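You operate a simulated robot arm through the tools that you are given. There is no shell and no other tool. Be economical: measure what you need, move in short steps, check, and stop when the job is done.

You are at the controls of a simulated robot arm. One attempt, no reset.

JOB
Screw both lids tight on the barley and millet jars.
Fine: each jar gets the lid with its own name.

It is judged by the outcome, as a careful person would: the job done as asked, and still so three seconds after it is handed in. It fails if anything else is knocked over, pushed out of place, dropped, spilled or broken. Lids that push on must go on centred and level and be pressed home; caps that screw on are set level and turned clockwise until they are tight.

ROBOT AND FRAMES
A 6-joint arm with a two-finger parallel gripper, fixed in place. Base frame: the origin is at the foot of the arm, x ahead of it, y to its left, z up; the work surface is at about z = 860. Readings come in mm, rad, newtons and seconds.
With the tool pointing down near the work surface it reaches from about 360 to 820 mm from the base axis. Its first joint turns from -2.897 to 2.897 rad. Payload 3.91 kg.
The TCP is the grasp point between the finger pads, 30 mm short of the fingertips. In the tool frame z runs along the fingers and y along their closing line. Largest opening 110 mm; finger width 20, thickness 10; the body of the gripper, 48 by 112 mm, starts 55 mm behind the TCP.
Orientation is that of the tool frame in the base frame, as a unit quaternion [x, y, z, w]. With the fingers straight down and closing along the base's y, the tool's x points along the base's -x, its y along +y and its z along -z.

CONTROLS
- The arm moves only by the tool jog_arm. Its argument "targets" is a list that holds one entry, the list of rows, each a list of 7 numbers: the turn, a rotation vector about the tool's x, y, z in rad, then the shift along the tool's x, y, z in cm, then the opening, from 0 (shut) to 1 (fully open). In form: [[[wx, wy, wz, dx, dy, dz, grip], ...]]. A call has 1 to 20 rows; each row shifts and turns the commanded pose from where the row before left it, along the tool's axes as they then stand. Rows are played at 5 a second. More than 50 mm and 0.15 rad between two rows, or a gripper value outside its range, and nothing of the call is played. Where a pose cannot be reached the arm comes as near as it can. A force on the tool above 40 N (or 10 N above the force at the start of the call, whichever is more), or a blocked arm, ends the call early, and 0.2 s more pass. Each finger travels about 45 mm/s and halts on what it meets, pressing with about 29 N; the grip force reading is that of the motor and also rises with nothing between the fingers. The clock runs only during rows and for 0.2 s after the last one: add rows that do not move to give the fingers time. It gives the time, the measured TCP pose, the force on the tool (base axes), the opening and the grip force at its end, in the units of the frame above (readings bear some noise), with the torque about the TCP (base axes, N m) and any sound that the robot's microphone picked up, and new pictures: "show" is both (left out), scene, wrist or none.
- Cameras (640 x 400 px; columns grow to the right, rows downward): "scene" is fixed at [231.5, -501.2, 1473.1]; the picture's right is [0.98, -0.18, 0.00], its down [-0.08, -0.44, -0.90] and it looks along [0.16, 0.88, -0.45] (base axes); focal length 370 px, centre (320, 200). "wrist" rides on the gripper at [77, 7, -115] in the tool frame; the picture's right is [-0.09, 1.00, 0.00], its down [-0.80, -0.07, -0.59] and it looks along [-0.59, -0.05, 0.80] (tool axes); focal length 270 px, centre (320, 200). There is no depth. A picture from a camera that has moved, and an enlarged one, comes with that camera's place and axes in the base frame and with its lens. The place of the scene camera against the robot may be out by one fixed shift of up to 25 mm in any direction.
- lift_body(by): slides the trunk up (or, below 0, down) by that many mm; the arm rides with it, the base frame stays. It gives what a move gives, with no picture.
- zoom(camera, box): a new picture of the part [left, top, right, bottom] of that camera's present view, enlarged. The clock stands still meanwhile.
- job_done(): hands the job in; it is judged then, once.

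Go step by step. Nothing tells you positions but the pictures and the camera data: compare them with the known pose of the tool, close in by small moves and look again before you grip or let go. The budget is 120 turns and 200 pictures, counting those below and the enlarged ones. Unless the task says otherwise, let go and move clear before handing in, and close with one line.

The tools are called after "Call:" as name(argument=value, ...) on one line, values as JSON. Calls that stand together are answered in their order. jog_arm: Moves the arm, as the interface text tells. Its arguments: {"type":"object","properties":{"targets":{"type":"array","items":{"type":"array","items":{"type":"array","items":{"type":"number"}}}},"show":{"type":"string","enum":["both","scene","wrist","none"]}},"required":["targets"]} The other tools are called the same way: lift_body (by) slides the trunk up or down; zoom (camera, box) takes an enlarged picture of a part of a camera's view; job_done () hands the job in.

At the start:

```text
clock: 0.0
tcp_pos: [244.8, 445.1, 1127.6]
tool_rot: [0.0, 1.0, -0.001, 0.0]
contact_force: [0.3, -0.5, 0.4]
moment: [0.0, 0.01, 0.01]
grip_width: 110.0
gripper_force: 0.1
trunk travel left (down, up): [-575.0, 35.0]
```

scene: 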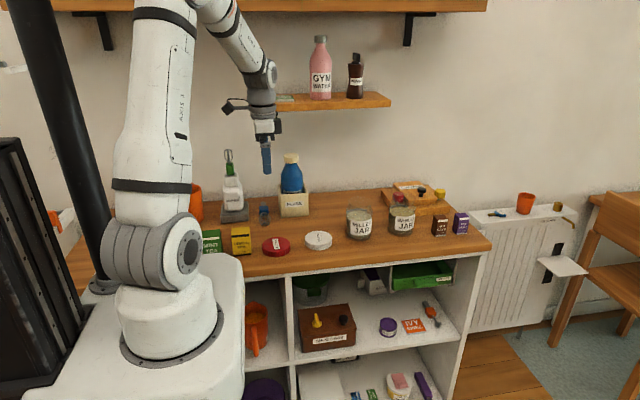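
wrist: 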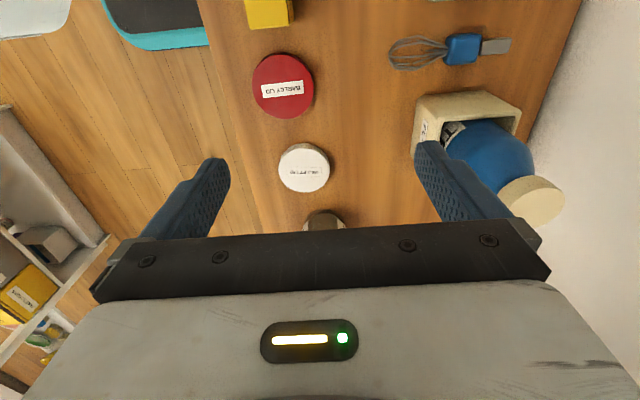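

I see a red lid and a white lid on the counter and two jars to their right. I'll zoom in to read the labels first.

Call:
zoom(camera="scene", box=[240, 180, 480, 270])

Call:
zoom(camera="wrist", box=[220, 40, 380, 240])

```text
2.67 times, centred on (360, 225) of scene
camera zoom: at [231.5, -501.2, 1473.1], right [0.98, -0.18, 0.0], down [-0.08, -0.44, -0.9], along [0.16, 0.88, -0.45], focal length 986 px, centre (213, 133)
```

zoom: 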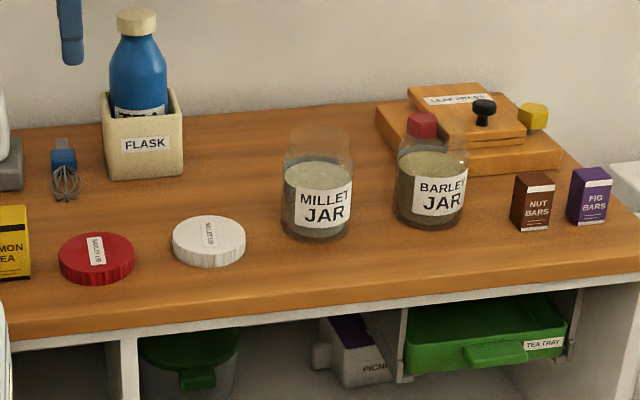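

```text
2.00 times, centred on (300, 140) of wrist
camera zoom: at [167.4, 451.3, 1243.7], right [0.09, 1.0, 0.0], down [0.8, -0.07, 0.59], along [0.59, -0.05, -0.8], focal length 541 px, centre (360, 320)
```

zoom: 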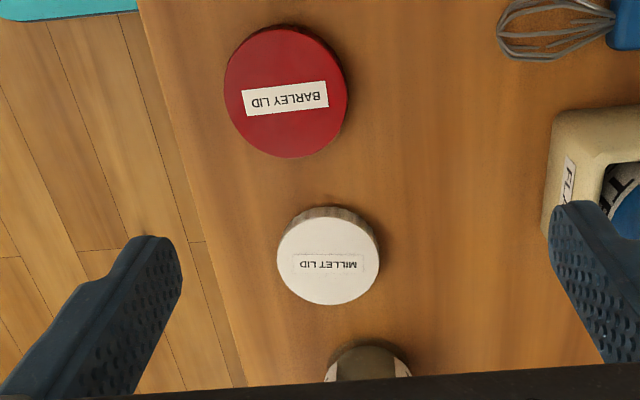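

The labels read clearly. From the pictures, I put the barley lid near (250, 397), the millet lid near (378, 408), the millet jar near (510, 437) and the barley jar near (646, 438). I'll move over toward the jars, staying high, to measure them better.

Call:
jog_arm(targets=[[[0, 0, 0, -4.5, -1.2, 0, 1], [0, 0, 0, -4.5, -1.2, 0, 1], [0, 0, 0, -4.5, -1.2, 0, 1], [0, 0, 0, -4.5, -1.2, 0, 1], [0, 0, 0, 0, 0, 0, 1]]], show="both")

```text
clock: 1.2
tcp_pos: [424.5, 396.8, 1130.4]
tool_rot: [0.0, 1.0, -0.001, 0.0]
contact_force: [-0.2, 0.2, -0.1]
moment: [0.02, -0.01, 0.02]
grip_width: 110.0
gripper_force: 0.2
trunk travel left (down, up): [-575.0, 35.0]
camera wrist: at [347.6, 403.6, 1246.0], right [0.09, 1.0, 0.0], down [0.8, -0.07, 0.59], along [0.59, -0.05, -0.8], focal length 270 px, centre (320, 200)
```

scene: 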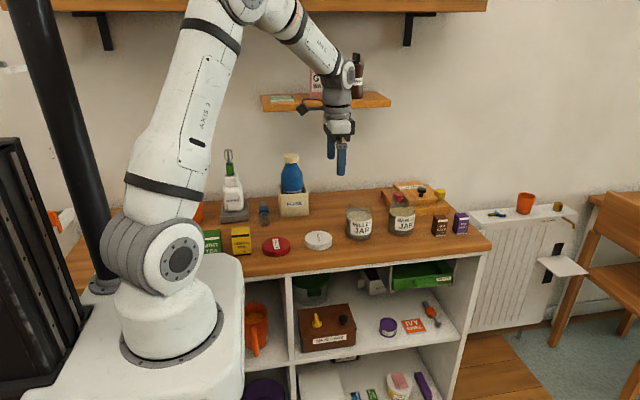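
wrist: 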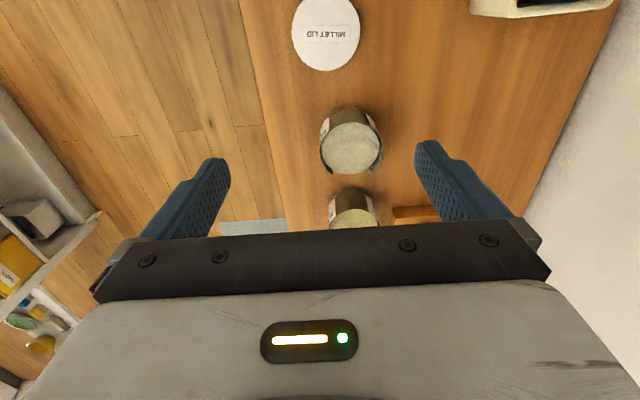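

Call:
zoom(camera="wrist", box=[270, 90, 430, 230])

Call:
zoom(camera="scene", box=[330, 175, 450, 250])

```text
2.86 times, centred on (350, 160) of wrist
camera zoom: at [347.6, 403.6, 1246.0], right [0.09, 1.0, 0.0], down [0.8, -0.07, 0.59], along [0.59, -0.05, -0.8], focal length 772 px, centre (234, 314)
```

zoom: 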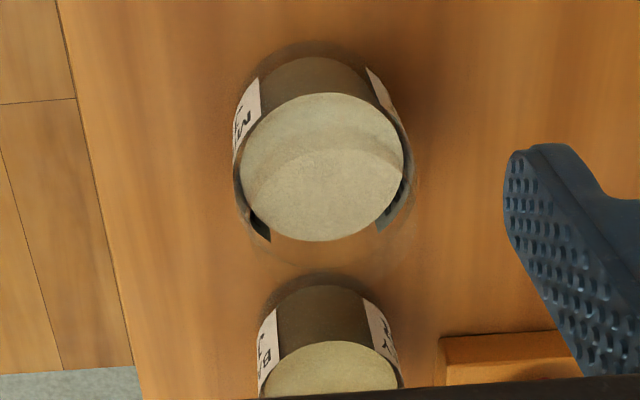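

```text
5.33 times, centred on (390, 212) of scene
camera zoom: at [231.5, -501.2, 1473.1], right [0.98, -0.18, 0.0], down [-0.08, -0.44, -0.9], along [0.16, 0.88, -0.45], focal length 1971 px, centre (-53, 133)
```

zoom: 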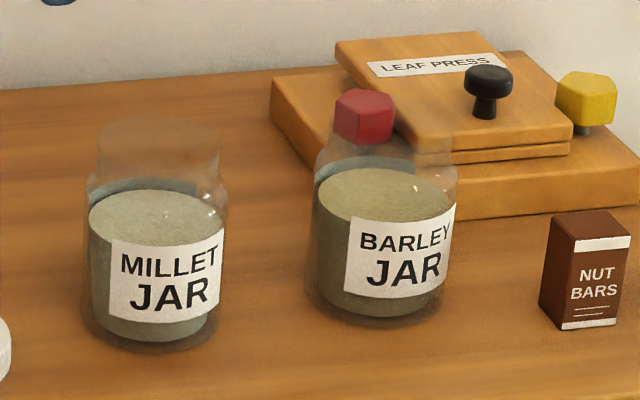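

The jars are glass with narrower necks. They look about 105 mm tall with rims about 72 mm across. I'll take a second, lower view over the millet jar so I can triangulate positions and rim heights.

Call:
jog_arm(targets=[[[0, 0, 0, -2.85, 1.17, 2.33, 1], [0, 0, 0, -2.85, 1.17, 2.33, 1], [0, 0, 0, -2.85, 1.17, 2.33, 1], [0, 0, 0, 0, 0, 0, 1]]], show="wrist")

Call:
zoom(camera="wrist", box=[220, 40, 420, 240])

```text
clock: 2.2
tcp_pos: [510.2, 429.8, 1060.6]
tool_rot: [-0.001, 1.0, 0.001, 0.0]
contact_force: [0.1, 0.6, -0.5]
moment: [0.03, 0.01, -0.02]
grip_width: 110.0
gripper_force: 0.1
trunk travel left (down, up): [-575.0, 35.0]
camera wrist: at [433.0, 436.7, 1175.4], right [0.09, 1.0, 0.0], down [0.8, -0.07, 0.59], along [0.59, -0.05, -0.8], focal length 270 px, centre (320, 200)
```

wrist: 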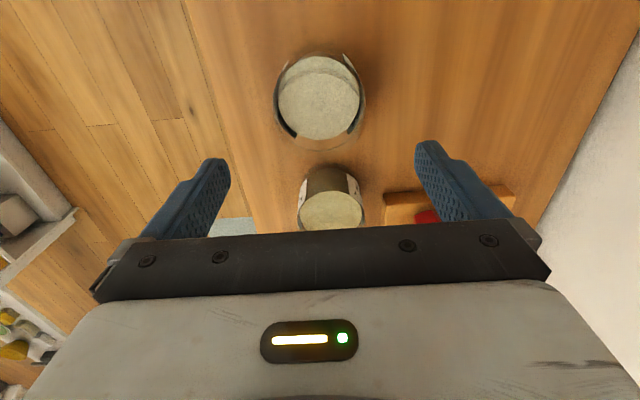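

```text
2.00 times, centred on (320, 140) of wrist
camera zoom: at [433.0, 436.7, 1175.4], right [0.09, 1.0, 0.0], down [0.8, -0.07, 0.59], along [0.59, -0.05, -0.8], focal length 541 px, centre (320, 320)
```

zoom: 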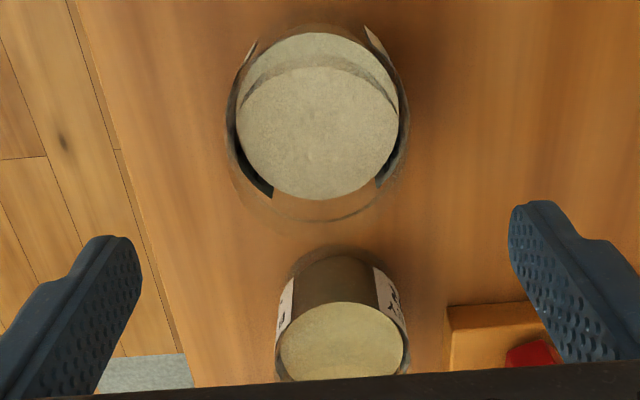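

Triangulating gives the millet jar at about (502, 431) and the barley jar at about (637, 432). I'm going above the millet lid now for a closer look.

Call:
jog_arm(targets=[[[0, 0, 0, 4.4, -0.73, 0, 1], [0, 0, 0, 4.4, -0.73, 0, 1], [0, 0, 0, 4.4, -0.73, 0, 1], [0, 0, 0, 0, 0, 4.5, 1], [0, 0, 0, 0, 0, 4.5, 1], [0, 0, 0, 0, 0, 0, 1]]], show="wrist")

Call:
zoom(camera="wrist", box=[200, 40, 440, 240])

```text
clock: 3.6
tcp_pos: [377.8, 407.9, 968.4]
tool_rot: [0.0, 1.0, 0.0, 0.0]
contact_force: [0.0, 0.3, -0.5]
moment: [0.03, 0.01, -0.02]
grip_width: 109.9
gripper_force: 0.1
trunk travel left (down, up): [-575.0, 35.0]
camera wrist: at [301.1, 414.6, 1082.7], right [0.09, 1.0, 0.0], down [0.8, -0.07, 0.59], along [0.59, -0.05, -0.8], focal length 270 px, centre (320, 200)
```

wrist: 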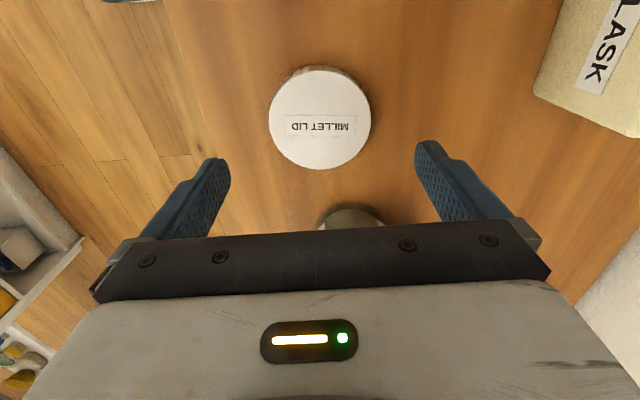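

```text
2.00 times, centred on (320, 140) of wrist
camera zoom: at [301.1, 414.6, 1082.7], right [0.09, 1.0, 0.0], down [0.8, -0.07, 0.59], along [0.59, -0.05, -0.8], focal length 541 px, centre (320, 320)
```

zoom: 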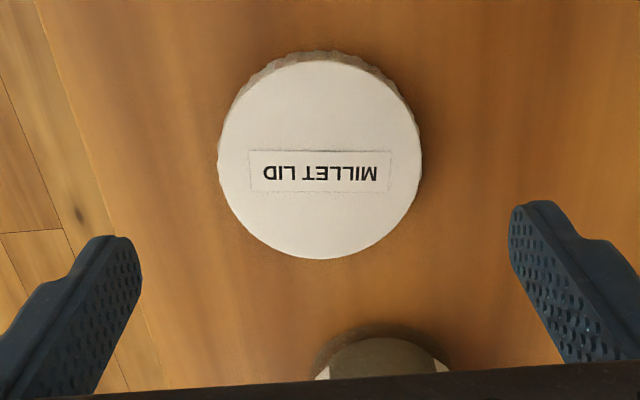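

The millet lid is centred at about (373, 408.5), 78 mm across, with its top at z≈882. I'll lower around it to TCP z≈896 and close gently.

Call:
jog_arm(targets=[[[0, 0, 0, 0.45, 0.05, 3.0, 1], [0, 0, 0, 0, 0, 3.0, 1], [0, 0, 0, 0, 0, 1.24, 1], [0, 0, 0, 0, 0, 0, 1]]], show="both")

Call:
zoom(camera="wrist", box=[200, 40, 440, 240])

```text
clock: 4.6
tcp_pos: [374.0, 410.3, 896.6]
tool_rot: [-0.001, 1.0, 0.0, 0.0]
contact_force: [0.0, 0.5, 0.4]
moment: [-0.04, 0.01, -0.01]
grip_width: 110.1
gripper_force: 0.1
trunk travel left (down, up): [-575.0, 35.0]
camera wrist: at [297.4, 416.9, 1011.6], right [0.09, 1.0, 0.0], down [0.8, -0.07, 0.59], along [0.59, -0.05, -0.8], focal length 270 px, centre (320, 200)
```

scene: 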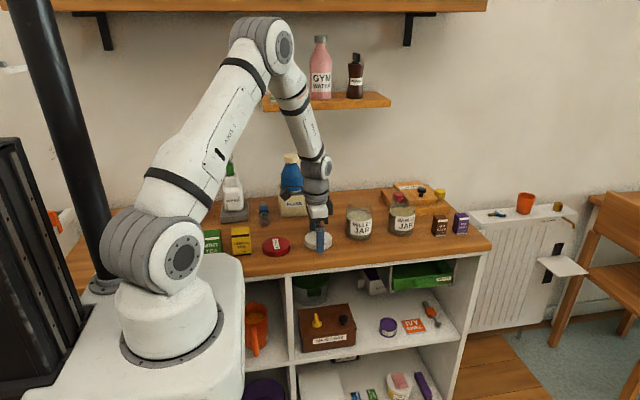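
wrist: 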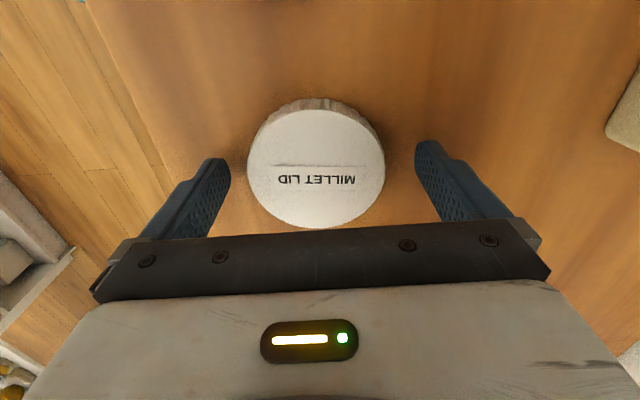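

```text
2.00 times, centred on (320, 140) of wrist
camera zoom: at [297.4, 416.9, 1011.6], right [0.09, 1.0, 0.0], down [0.8, -0.07, 0.59], along [0.59, -0.05, -0.8], focal length 541 px, centre (320, 320)
```

zoom: 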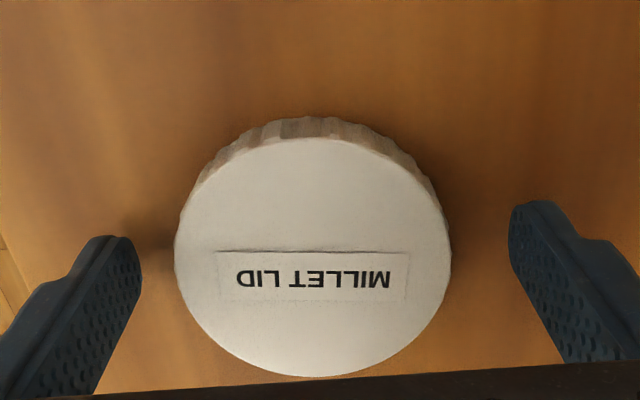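

The lid sits well between the fingers. I'll make a small correction and close.

Call:
jog_arm(targets=[[[0, 0, 0, 0.2, -0.18, 0, 1], [0, 0, 0, 0, 0, 0, 0.75], [0, 0, 0, 0, 0, 0, 0.6], [0, 0, 0, 0, 0, 0, 0.6], [0, 0, 0, 0, 0, 0, 0.6]]], show="wrist")

Call:
zoom(camera="wrist", box=[200, 40, 440, 240])

```text
clock: 5.8
tcp_pos: [373.5, 408.2, 897.2]
tool_rot: [0.0, 1.0, 0.0, 0.0]
contact_force: [0.2, 0.2, 0.1]
moment: [-0.02, 0.05, -0.02]
grip_width: 78.9
gripper_force: 28.9
trunk travel left (down, up): [-575.0, 35.0]
camera wrist: at [295.1, 415.2, 1011.7], right [0.09, 1.0, 0.0], down [0.8, -0.07, 0.59], along [0.59, -0.05, -0.8], focal length 270 px, centre (320, 200)
```

wrist: 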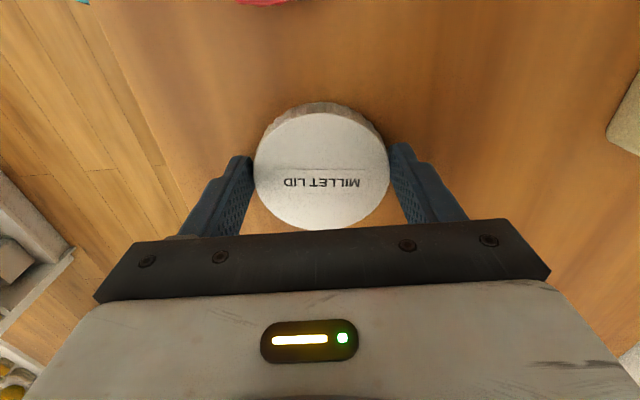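

```text
2.00 times, centred on (320, 140) of wrist
camera zoom: at [295.1, 415.2, 1011.7], right [0.09, 1.0, 0.0], down [0.8, -0.07, 0.59], along [0.59, -0.05, -0.8], focal length 541 px, centre (320, 320)
```

zoom: 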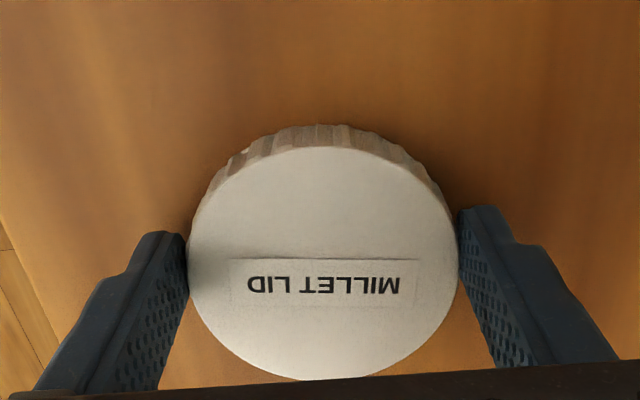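

The lid is gripped at 78.9 mm and centred to within about 2 mm. I'll lift it clear and carry it over the millet jar.

Call:
jog_arm(targets=[[[0, 0, 0, 0, 0, -3, 0.6], [0, 0, 0, 0, 0, -4, 0.6], [0, 0, 0, 0, 0, -4, 0.6], [0, 0, 0, 0, 0, -4, 0.6], [0, 0, 0, -3.3, 0.57, 0, 0.6], [0, 0, 0, -3.3, 0.57, 0, 0.6], [0, 0, 0, -3.3, 0.57, 0, 0.6], [0, 0, 0, -3.1, 0.57, 0, 0.6], [0, 0, 0, 0, 0, 0, 0.6]]], show="both")

Call:
zoom(camera="wrist", box=[200, 40, 440, 240])

Call:
zoom(camera="scene", box=[310, 160, 430, 260])

```text
clock: 7.8
tcp_pos: [502.0, 431.5, 1044.0]
tool_rot: [0.0, 1.0, 0.0, 0.001]
contact_force: [0.1, -0.2, -1.1]
moment: [-0.01, 0.02, 0.02]
grip_width: 78.7
gripper_force: 29.1
trunk travel left (down, up): [-575.0, 35.0]
camera wrist: at [424.6, 438.2, 1159.8], right [0.09, 1.0, 0.0], down [0.8, -0.07, 0.59], along [0.59, -0.05, -0.8], focal length 270 px, centre (320, 200)
```

scene: 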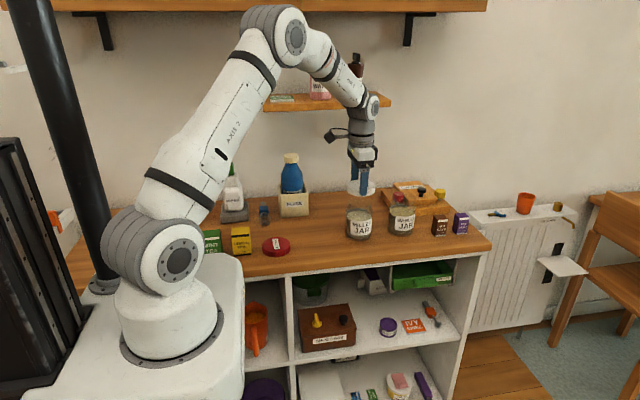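
wrist: 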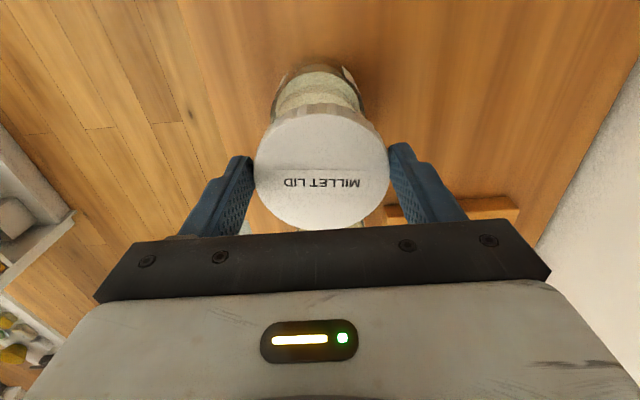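

```text
2.00 times, centred on (320, 140) of wrist
camera zoom: at [424.6, 438.2, 1159.8], right [0.09, 1.0, 0.0], down [0.8, -0.07, 0.59], along [0.59, -0.05, -0.8], focal length 541 px, centre (320, 320)
```

zoom: 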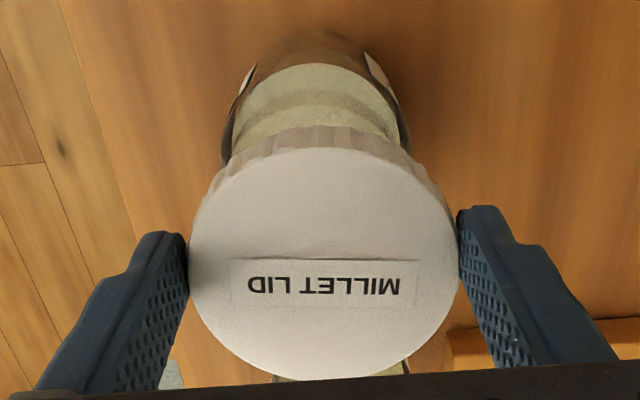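

```text
4.00 times, centred on (370, 210) of scene
camera zoom: at [231.5, -501.2, 1473.1], right [0.98, -0.18, 0.0], down [-0.08, -0.44, -0.9], along [0.16, 0.88, -0.45], focal length 1478 px, centre (120, 160)
```

zoom: 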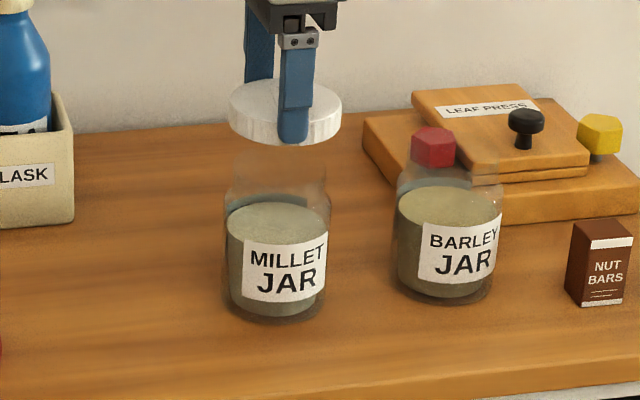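

The lid sits above the millet jar and lines up in both views, apart from about 1 mm in y. I'll lower to just above the rim and check again.

Call:
jog_arm(targets=[[[0, 0, 0, 0, -0.1, 1.2, 0.6], [0, 0, 0, 0, 0, 1.2, 0.6], [0, 0, 0, 0, 0, 0, 0.6]]], show="wrist")

Call:
zoom(camera="scene", box=[330, 170, 410, 250])

Call:
zoom(camera="wrist", box=[220, 60, 420, 240])

```text
clock: 8.6
tcp_pos: [501.0, 430.8, 1021.3]
tool_rot: [0.0, 1.0, 0.0, 0.0]
contact_force: [-0.2, -0.9, -0.1]
moment: [0.02, -0.01, 0.02]
grip_width: 78.4
gripper_force: 29.2
trunk travel left (down, up): [-575.0, 35.0]
camera wrist: at [423.7, 437.2, 1136.2], right [0.09, 1.0, 0.0], down [0.8, -0.07, 0.59], along [0.59, -0.05, -0.8], focal length 270 px, centre (320, 200)
```

wrist: 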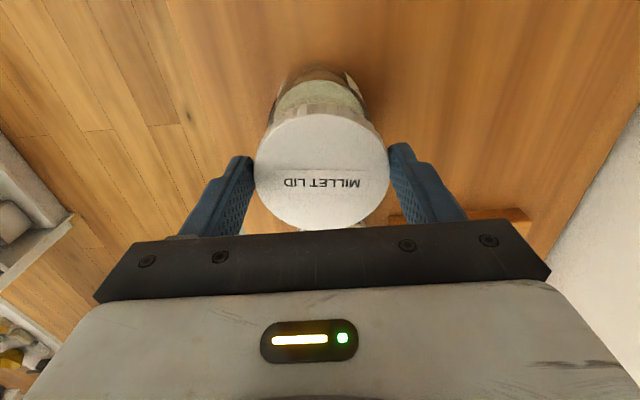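

```text
5.00 times, centred on (370, 210) of scene
camera zoom: at [231.5, -501.2, 1473.1], right [0.98, -0.18, 0.0], down [-0.08, -0.44, -0.9], along [0.16, 0.88, -0.45], focal length 1848 px, centre (70, 150)
```

zoom: 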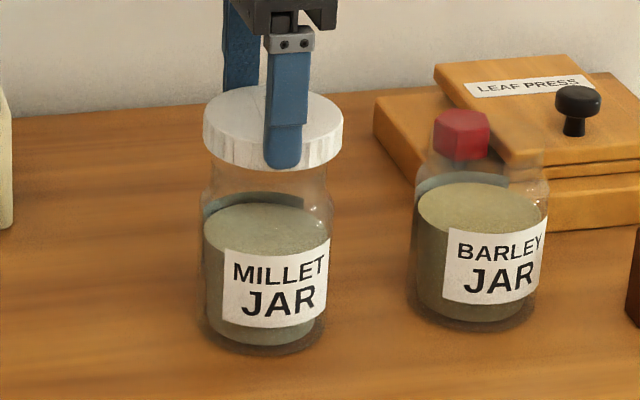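

```text
2.22 times, centred on (320, 150) of wrist
camera zoom: at [423.7, 437.2, 1136.2], right [0.09, 1.0, 0.0], down [0.8, -0.07, 0.59], along [0.59, -0.05, -0.8], focal length 601 px, centre (320, 311)
```

zoom: 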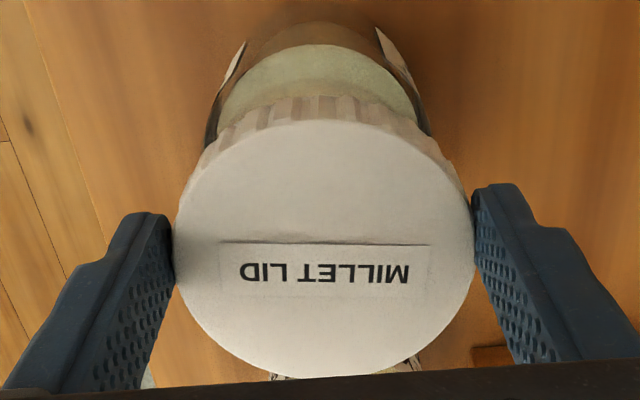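

The view shows the lid about 1 mm off in both x and y, so I'll correct that. Then I'll descend in small steps and watch the force.

Call:
jog_arm(targets=[[[0, 0, 0, -0.1, -0.12, 0.3, 0.6], [0, 0, 0, 0, 0, 0.3, 0.6], [0, 0, 0, 0, 0, 0.2, 0.6], [0, 0, 0, 0, 0, 0.2, 0.6], [0, 0, 0, 0, 0, 0, 0.6]]], show="none")

```text
clock: 9.8
tcp_pos: [502.4, 428.9, 1012.2]
tool_rot: [0.0, 1.0, -0.001, 0.0]
contact_force: [0.1, -0.5, -0.6]
moment: [0.0, 0.01, 0.02]
grip_width: 78.6
gripper_force: 29.0
trunk travel left (down, up): [-575.0, 35.0]
```

Call:
jog_arm(targets=[[[0, 0, 0, 0, 0, 0.15, 0.6], [0, 0, 0, 0, 0, 0.15, 0.6], [0, 0, 0, 0, 0, 0.15, 0.6], [0, 0, 0, 0, 0, 0, 0.6]]], show="none")

Call:
zoom(camera="scene", box=[330, 170, 410, 250])

```text
clock: 10.8
tcp_pos: [501.6, 429.1, 1009.3]
tool_rot: [0.0, 1.0, 0.0, 0.001]
contact_force: [0.0, -2.7, 17.4]
moment: [-0.09, 0.4, 0.11]
grip_width: 77.9
gripper_force: 29.4
trunk travel left (down, up): [-575.0, 35.0]
```

```text
5.00 times, centred on (370, 210) of scene
camera zoom: at [231.5, -501.2, 1473.1], right [0.98, -0.18, 0.0], down [-0.08, -0.44, -0.9], along [0.16, 0.88, -0.45], focal length 1848 px, centre (70, 150)
```

zoom: 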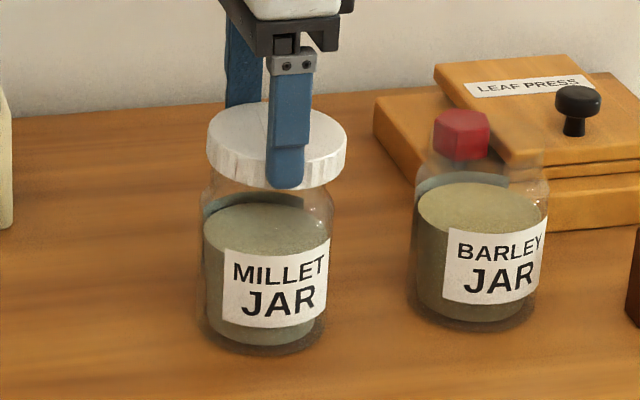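

Contact came at TCP z≈1009, and the torque says the lid touches on its −x side. The picture agrees: it's about 2 mm too far +x. I'll lift slightly, shift back and try again.

Call:
jog_arm(targets=[[[0, 0, 0, 0, 0, -0.5, 0.6], [0, 0, 0, 0.17, -0.04, 0, 0.6], [0, 0, 0, 0, 0, 0.2, 0.6], [0, 0, 0, 0, 0, 0.2, 0.6], [0, 0, 0, 0, 0, 0.1, 0.6], [0, 0, 0, 0, 0, 0, 0.6]]], show="none")

Call:
zoom(camera="scene", box=[330, 170, 410, 250])

```text
clock: 12.2
tcp_pos: [500.4, 427.6, 1007.8]
tool_rot: [-0.001, 1.0, -0.001, -0.001]
contact_force: [-0.1, -0.6, -0.7]
moment: [0.0, 0.04, 0.0]
grip_width: 78.1
gripper_force: 28.7
trunk travel left (down, up): [-575.0, 35.0]
```

```text
5.00 times, centred on (370, 210) of scene
camera zoom: at [231.5, -501.2, 1473.1], right [0.98, -0.18, 0.0], down [-0.08, -0.44, -0.9], along [0.16, 0.88, -0.45], focal length 1848 px, centre (70, 150)
```

zoom: 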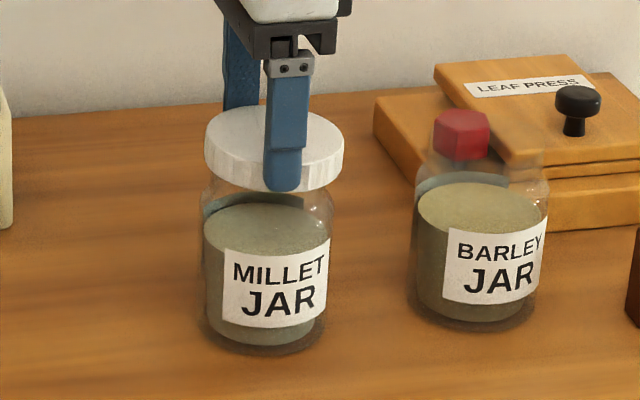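

There's no resistance now at the same height, so the lid is passing over the neck. I'll keep lowering gently until it rests.

Call:
jog_arm(targets=[[[0, 0, 0, 0, 0, 0.1, 0.6], [0, 0, 0, 0, 0, 0.1, 0.6], [0, 0, 0, 0, 0, 0.1, 0.6], [0, 0, 0, 0, 0, 0, 0.6]]], show="none")

```text
clock: 13.2
tcp_pos: [500.7, 427.6, 1003.2]
tool_rot: [0.0, 1.0, 0.0, 0.0]
contact_force: [-1.7, -0.5, -0.4]
moment: [-0.03, 0.03, 0.0]
grip_width: 77.9
gripper_force: 29.3
trunk travel left (down, up): [-575.0, 35.0]
```

Call:
jog_arm(targets=[[[0, 0, 0, 0, 0, 0.1, 0.6], [0, 0, 0, 0, 0, 0.1, 0.6], [0, 0, 0, 0, 0, 0.1, 0.6], [0, 0, 0, 0, 0, 0, 0.6]]], show="none")

Call:
zoom(camera="scene", box=[330, 170, 410, 250])

```text
clock: 14.2
tcp_pos: [500.1, 429.0, 1001.8]
tool_rot: [0.0, 1.0, 0.001, 0.0]
contact_force: [-3.7, -1.1, 0.7]
moment: [0.04, 0.12, 0.02]
grip_width: 77.6
gripper_force: 29.1
trunk travel left (down, up): [-575.0, 35.0]
```

```text
5.00 times, centred on (370, 210) of scene
camera zoom: at [231.5, -501.2, 1473.1], right [0.98, -0.18, 0.0], down [-0.08, -0.44, -0.9], along [0.16, 0.88, -0.45], focal length 1848 px, centre (70, 150)
```

zoom: 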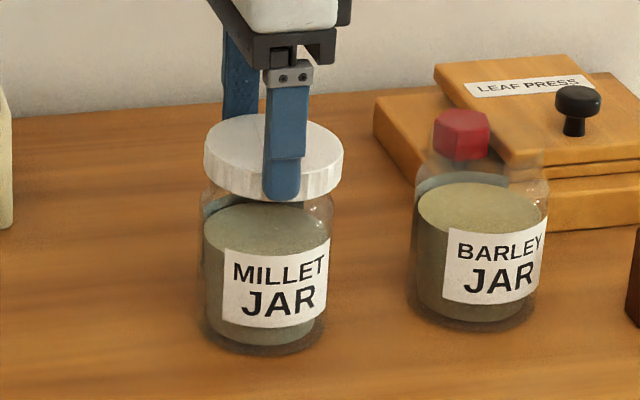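

The lid is sliding down over the neck with a slight −x side load. I'll shift 0.6 mm to relieve it and go on down.

Call:
jog_arm(targets=[[[0, 0, 0, 0.06, 0, 0, 0.6], [0, 0, 0, 0, 0, 0.1, 0.6], [0, 0, 0, 0, 0, 0.1, 0.6], [0, 0, 0, 0, 0, 0.1, 0.6], [0, 0, 0, 0, 0, 0, 0.6]]], show="none")

```text
clock: 15.4
tcp_pos: [501.7, 427.5, 997.9]
tool_rot: [0.0, 1.0, 0.001, 0.0]
contact_force: [-3.4, -1.5, 1.8]
moment: [-0.31, -0.06, -0.08]
grip_width: 78.0
gripper_force: 29.5
trunk travel left (down, up): [-575.0, 35.0]
```

Call:
jog_arm(targets=[[[0, 0, 0, 0.04, -0.02, 0, 0.6], [0, 0, 0, 0, 0, 0.1, 0.6], [0, 0, 0, 0, 0, 0.1, 0.6], [0, 0, 0, 0, 0, 0, 0.6]]], show="none")

Call:
zoom(camera="scene", box=[330, 170, 410, 250])

```text
clock: 16.4
tcp_pos: [500.3, 428.2, 998.1]
tool_rot: [0.0, 1.0, 0.0, 0.0]
contact_force: [-0.8, 1.1, 10.8]
moment: [-0.17, -0.65, 0.04]
grip_width: 77.5
gripper_force: 28.8
trunk travel left (down, up): [-575.0, 35.0]
```

```text
5.00 times, centred on (370, 210) of scene
camera zoom: at [231.5, -501.2, 1473.1], right [0.98, -0.18, 0.0], down [-0.08, -0.44, -0.9], along [0.16, 0.88, -0.45], focal length 1848 px, centre (70, 150)
```

zoom: 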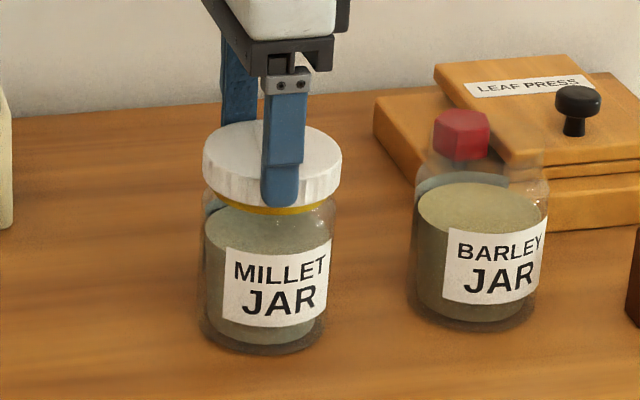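

The lid is resting on the neck, with a yellow band showing below it, so it isn't screwed down yet. The edges show the lid centre sits about 4 mm +x of the TCP. I'll open, re-centre and look before turning.

Call:
jog_arm(targets=[[[0, 0, 0, 0, 0, -0.05, 0.7], [0, 0, 0, 0, 0, 0, 0.9], [0, 0, 0, 0, 0, 0, 0.9], [0, 0, 0, -0.4, 0, 0, 0.9], [0, 0, 0, 0, 0, 0, 0.9]]], show="wrist")

Call:
zoom(camera="scene", box=[330, 170, 410, 250])

Call:
zoom(camera="wrist", box=[200, 40, 440, 240])

```text
clock: 17.6
tcp_pos: [502.7, 427.5, 998.2]
tool_rot: [-0.001, 1.0, 0.0, 0.0]
contact_force: [0.0, -0.7, -0.1]
moment: [-0.02, 0.02, 0.02]
grip_width: 99.1
gripper_force: 0.0
trunk travel left (down, up): [-575.0, 35.0]
camera wrist: at [426.6, 434.6, 1112.2], right [0.09, 1.0, 0.0], down [0.8, -0.07, 0.59], along [0.59, -0.05, -0.8], focal length 270 px, centre (320, 200)
```

wrist: 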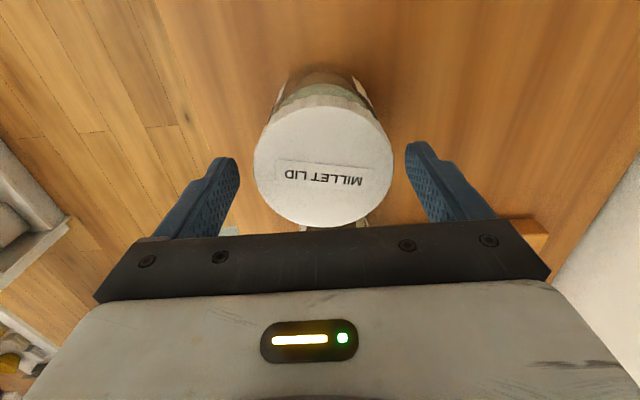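

```text
5.00 times, centred on (370, 210) of scene
camera zoom: at [231.5, -501.2, 1473.1], right [0.98, -0.18, 0.0], down [-0.08, -0.44, -0.9], along [0.16, 0.88, -0.45], focal length 1848 px, centre (70, 150)
```

zoom: 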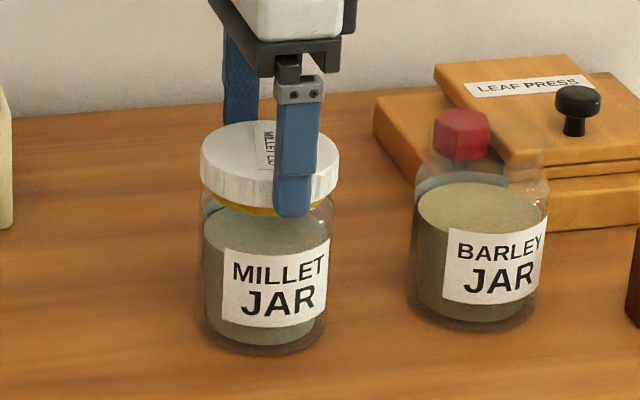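

```text
2.00 times, centred on (320, 140) of wrist
camera zoom: at [426.6, 434.6, 1112.2], right [0.09, 1.0, 0.0], down [0.8, -0.07, 0.59], along [0.59, -0.05, -0.8], focal length 541 px, centre (320, 320)
```

zoom: 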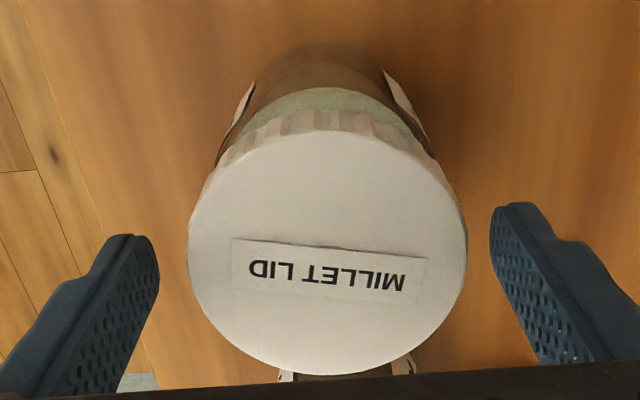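

The lid stayed seated and the gripper is now centred to about 1 mm. I'll grip and turn clockwise about 1.3 rad while pressing down lightly.

Call:
jog_arm(targets=[[[0, 0, 0, -0.1, 0, 0.05, 0.9], [0, 0, 0, 0, 0, 0, 0.6], [0, 0, 0, 0, 0, 0, 0.6], [0, 0, 0, 0, 0, 0, 0.6], [0, 0, 0.13, 0, 0, 0.01, 0.6], [0, 0, 0.13, 0, 0, 0.01, 0.6], [0, 0, 0.13, 0, 0, 0.01, 0.6], [0, 0, 0.13, 0, 0, 0.01, 0.6], [0, 0, 0.13, 0, 0, 0.01, 0.6], [0, 0, 0, 0, 0, 0, 0.6]]], show="wrist")

Call:
zoom(camera="scene", box=[330, 170, 410, 250])

```text
clock: 19.8
tcp_pos: [505.7, 428.2, 997.8]
tool_rot: [0.32, 0.947, 0.0, 0.0]
contact_force: [6.7, 7.7, 10.4]
moment: [0.45, -0.39, 0.03]
grip_width: 77.4
gripper_force: 29.0
trunk travel left (down, up): [-575.0, 35.0]
camera wrist: at [448.2, 480.4, 1111.8], right [0.67, 0.74, 0.0], down [0.59, -0.54, 0.59], along [0.44, -0.4, -0.8], focal length 270 px, centre (320, 200)
```

wrist: 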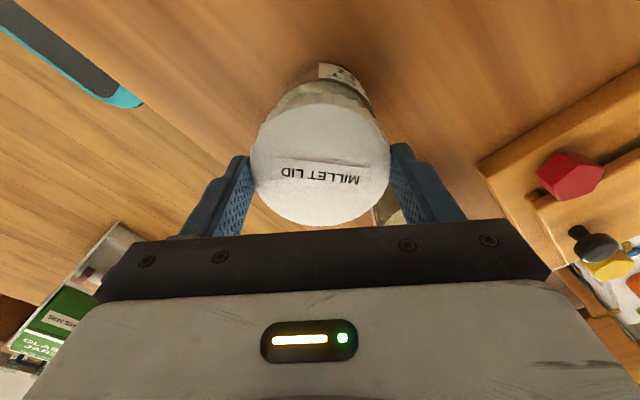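

```text
5.00 times, centred on (370, 210) of scene
camera zoom: at [231.5, -501.2, 1473.1], right [0.98, -0.18, 0.0], down [-0.08, -0.44, -0.9], along [0.16, 0.88, -0.45], focal length 1848 px, centre (70, 150)
```

zoom: 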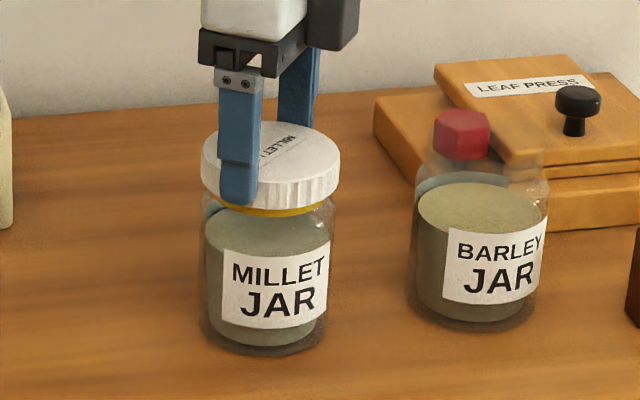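

The lid turned and the jar stayed still. I'll relieve the side load and keep turning clockwise.

Call:
jog_arm(targets=[[[0, 0, 0, 0, 0.08, 0, 0.6], [0, 0, 0.13, 0, 0, 0.01, 0.6], [0, 0, 0.13, 0, 0, 0.01, 0.6], [0, 0, 0.13, 0, 0, 0.01, 0.6], [0, 0, 0.13, 0, 0, 0.01, 0.6], [0, 0, 0.13, 0, 0, 0.01, 0.6], [0, 0, 0.13, 0, 0, 0.01, 0.6], [0, 0, 0.13, 0, 0, 0.01, 0.6], [0, 0, 0, 0, 0, 0, 0.6]]], show="none")

Call:
zoom(camera="scene", box=[330, 170, 410, 250])

```text
clock: 21.8
tcp_pos: [506.8, 427.9, 996.0]
tool_rot: [0.704, 0.71, 0.001, 0.0]
contact_force: [13.2, 4.6, 23.2]
moment: [0.03, -0.54, 0.07]
grip_width: 77.5
gripper_force: 28.5
trunk travel left (down, up): [-575.0, 35.0]
```

```text
5.00 times, centred on (370, 210) of scene
camera zoom: at [231.5, -501.2, 1473.1], right [0.98, -0.18, 0.0], down [-0.08, -0.44, -0.9], along [0.16, 0.88, -0.45], focal length 1848 px, centre (70, 150)
```

zoom: 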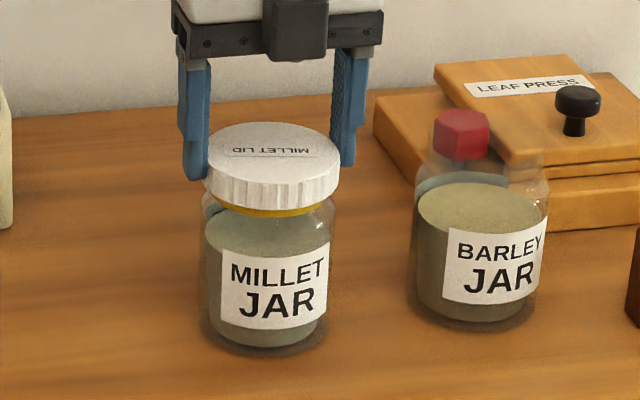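

There's a growing side load along +x, so the grip is off-centre from the jar. I'll open, let things settle and measure again from this side.

Call:
jog_arm(targets=[[[0, 0, 0, 0, 0.2, -0.1, 0.7], [0, 0, 0, 0, 0, 0, 0.9], [0, 0, 0, 0, 0, 0, 0.9], [0, 0, 0, 0, 0, 0, 0.9]]], show="wrist")

Call:
zoom(camera="wrist", box=[200, 40, 440, 240])

Call:
zoom(camera="scene", box=[330, 170, 410, 250])

```text
clock: 22.8
tcp_pos: [506.5, 429.4, 995.6]
tool_rot: [0.704, 0.711, 0.0, 0.001]
contact_force: [0.3, 1.1, -0.1]
moment: [0.0, 0.02, -0.02]
grip_width: 99.3
gripper_force: 0.0
trunk travel left (down, up): [-575.0, 35.0]
camera wrist: at [513.5, 506.0, 1111.0], right [1.0, -0.08, 0.0], down [-0.06, -0.8, 0.59], along [-0.05, -0.59, -0.8], focal length 270 px, centre (320, 200)
```

wrist: 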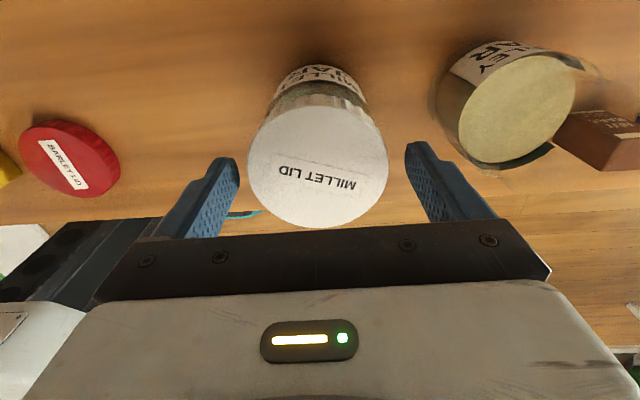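

```text
2.00 times, centred on (320, 140) of wrist
camera zoom: at [513.5, 506.0, 1111.0], right [1.0, -0.08, 0.0], down [-0.06, -0.8, 0.59], along [-0.05, -0.59, -0.8], focal length 541 px, centre (320, 320)
```

zoom: 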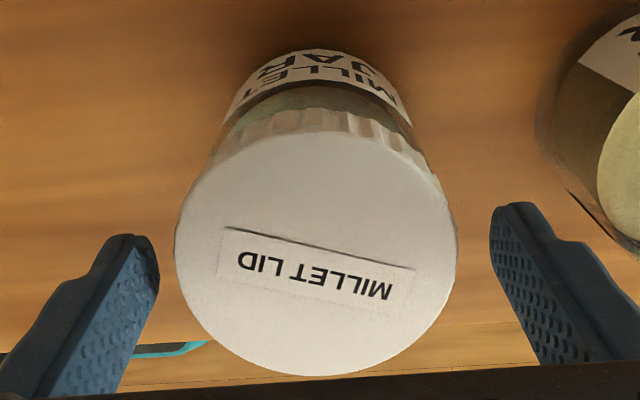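

```text
5.00 times, centred on (370, 210) of scene
camera zoom: at [231.5, -501.2, 1473.1], right [0.98, -0.18, 0.0], down [-0.08, -0.44, -0.9], along [0.16, 0.88, -0.45], focal length 1848 px, centre (70, 150)
```

zoom: 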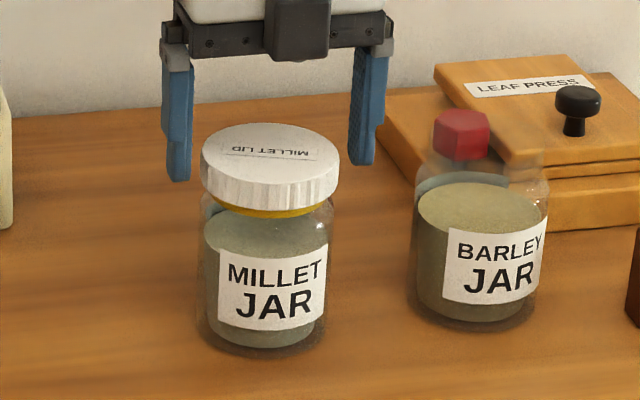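

The lid sits about 2.6 mm −x and 1.3 mm −y of the tool axis. I'll re-centre on it, then rotate the open gripper back counter-clockwise for a long clockwise stroke.

Call:
jog_arm(targets=[[[0, 0, 0, -0.12, -0.26, 0, 0.9], [0, 0, -0.145, 0, 0, 0, 0.9], [0, 0, -0.145, 0, 0, 0, 0.9], [0, 0, -0.145, 0, 0, 0, 0.9], [0, 0, -0.145, 0, 0, 0, 0.9], [0, 0, -0.145, 0, 0, 0, 0.9], [0, 0, -0.145, 0, 0, 0, 0.9], [0, 0, -0.145, 0, 0, 0, 0.9], [0, 0, -0.145, 0, 0, 0, 0.9], [0, 0, -0.145, 0, 0, 0, 0.9], [0, 0, -0.145, 0, 0, 0, 0.9], [0, 0, -0.145, 0, 0, 0, 0.9], [0, 0, -0.145, 0, 0, 0, 0.9], [0, 0, -0.145, 0, 0, 0, 0.9], [0, 0, -0.145, 0, 0, 0, 0.9], [0, 0, -0.145, 0, 0, 0, 0.9], [0, 0, -0.145, 0, 0, 0, 0.9], [0, 0, -0.145, 0, 0, 0, 0.9], [0, 0, -0.145, 0, 0, 0, 0.9], [0, 0, 0, 0, 0, 0, 0.9]]], show="wrist")

Call:
zoom(camera="wrist", box=[200, 40, 440, 240])

Call:
zoom(camera="scene", box=[330, 170, 410, 250])

```text
clock: 27.0
tcp_pos: [503.9, 427.3, 996.7]
tool_rot: [-0.502, 0.865, 0.0, 0.0]
contact_force: [0.4, 0.5, 0.6]
moment: [-0.02, 0.01, 0.0]
grip_width: 98.8
gripper_force: 0.0
trunk travel left (down, up): [-575.0, 35.0]
camera wrist: at [460.2, 364.1, 1111.4], right [-0.82, 0.57, 0.0], down [0.46, 0.66, 0.59], along [0.34, 0.49, -0.8], focal length 270 px, centre (320, 200)
```

wrist: 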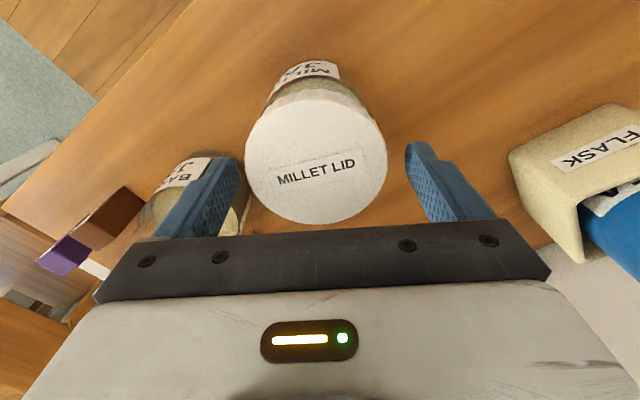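

```text
2.00 times, centred on (320, 140) of wrist
camera zoom: at [460.2, 364.1, 1111.4], right [-0.82, 0.57, 0.0], down [0.46, 0.66, 0.59], along [0.34, 0.49, -0.8], focal length 541 px, centre (320, 320)
```

zoom: 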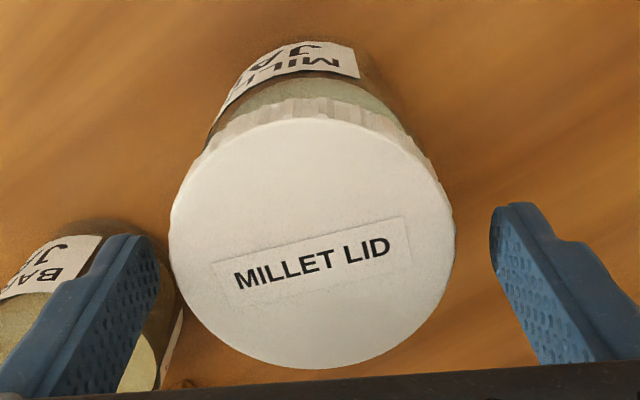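

```text
5.00 times, centred on (370, 210) of scene
camera zoom: at [231.5, -501.2, 1473.1], right [0.98, -0.18, 0.0], down [-0.08, -0.44, -0.9], along [0.16, 0.88, -0.45], focal length 1848 px, centre (70, 150)
```

zoom: 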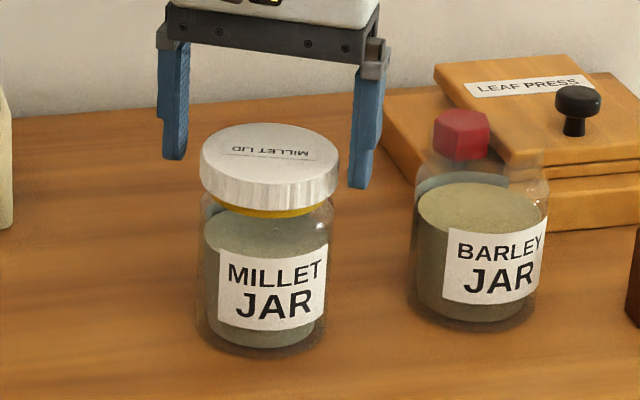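

I'll centre along the closing direction from this view, grip and read the forces before turning.

Call:
jog_arm(targets=[[[0, 0, 0, 0.05, -0.29, 0, 0.9], [0, 0, 0, 0, 0, 0, 0.6], [0, 0, 0, 0, 0, 0, 0.6], [0, 0, 0, 0, 0, 0, 0.6], [0, 0, 0, 0, 0, 0, 0.6]]], show="wrist")

Call:
zoom(camera="wrist", box=[200, 40, 440, 240])

```text
clock: 28.2
tcp_pos: [505.4, 426.4, 995.9]
tool_rot: [-0.501, 0.865, 0.0, 0.0]
contact_force: [-4.4, 2.7, -0.1]
moment: [0.13, 0.26, 0.01]
grip_width: 78.3
gripper_force: 28.9
trunk travel left (down, up): [-575.0, 35.0]
camera wrist: at [462.1, 362.8, 1111.5], right [-0.82, 0.57, 0.0], down [0.46, 0.66, 0.59], along [0.34, 0.49, -0.8], focal length 270 px, centre (320, 200)
```

wrist: 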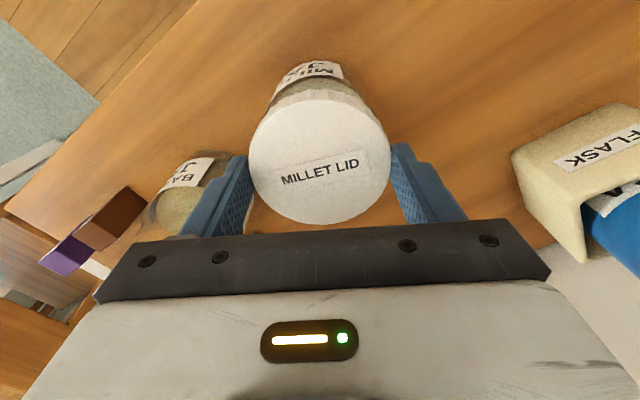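

```text
2.00 times, centred on (320, 140) of wrist
camera zoom: at [462.1, 362.8, 1111.5], right [-0.82, 0.57, 0.0], down [0.46, 0.66, 0.59], along [0.34, 0.49, -0.8], focal length 541 px, centre (320, 320)
```

zoom: 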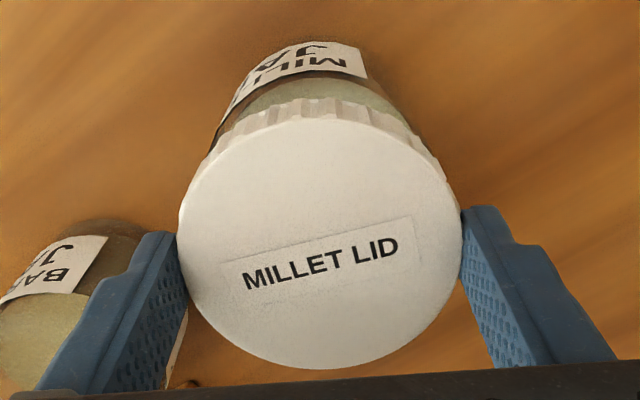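

The grip is good with only a light side load. I'll turn clockwise in stages now, trimming as I go.

Call:
jog_arm(targets=[[[0, 0, 0, 0, 0.08, 0.05, 0.6], [0, 0, 0.14, 0, 0, 0.01, 0.6], [0, 0, 0.14, 0, 0, 0.01, 0.6], [0, 0, 0.14, 0, 0, 0.01, 0.6], [0, 0, 0.14, 0, 0, 0.01, 0.6], [0, 0, 0.14, 0, 0, 0.01, 0.6], [0, 0, 0.14, 0, 0, 0.01, 0.6], [0, 0, 0.14, 0, 0, 0.01, 0.6], [0, 0, 0, 0, 0, 0, 0.6]]], show="none")

Call:
zoom(camera="scene", box=[330, 170, 410, 250])

```text
clock: 30.2
tcp_pos: [506.2, 425.9, 995.8]
tool_rot: [-0.034, 0.999, 0.0, 0.0]
contact_force: [-3.3, -0.2, 7.0]
moment: [-0.1, 0.06, 0.0]
grip_width: 77.9
gripper_force: 29.0
trunk travel left (down, up): [-575.0, 35.0]
```

```text
5.00 times, centred on (370, 210) of scene
camera zoom: at [231.5, -501.2, 1473.1], right [0.98, -0.18, 0.0], down [-0.08, -0.44, -0.9], along [0.16, 0.88, -0.45], focal length 1848 px, centre (70, 150)
```

zoom: 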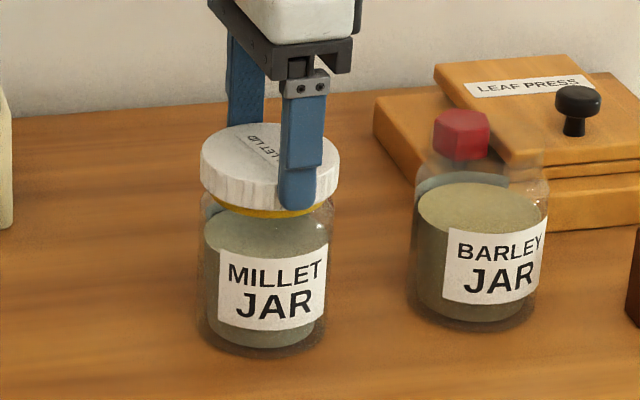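

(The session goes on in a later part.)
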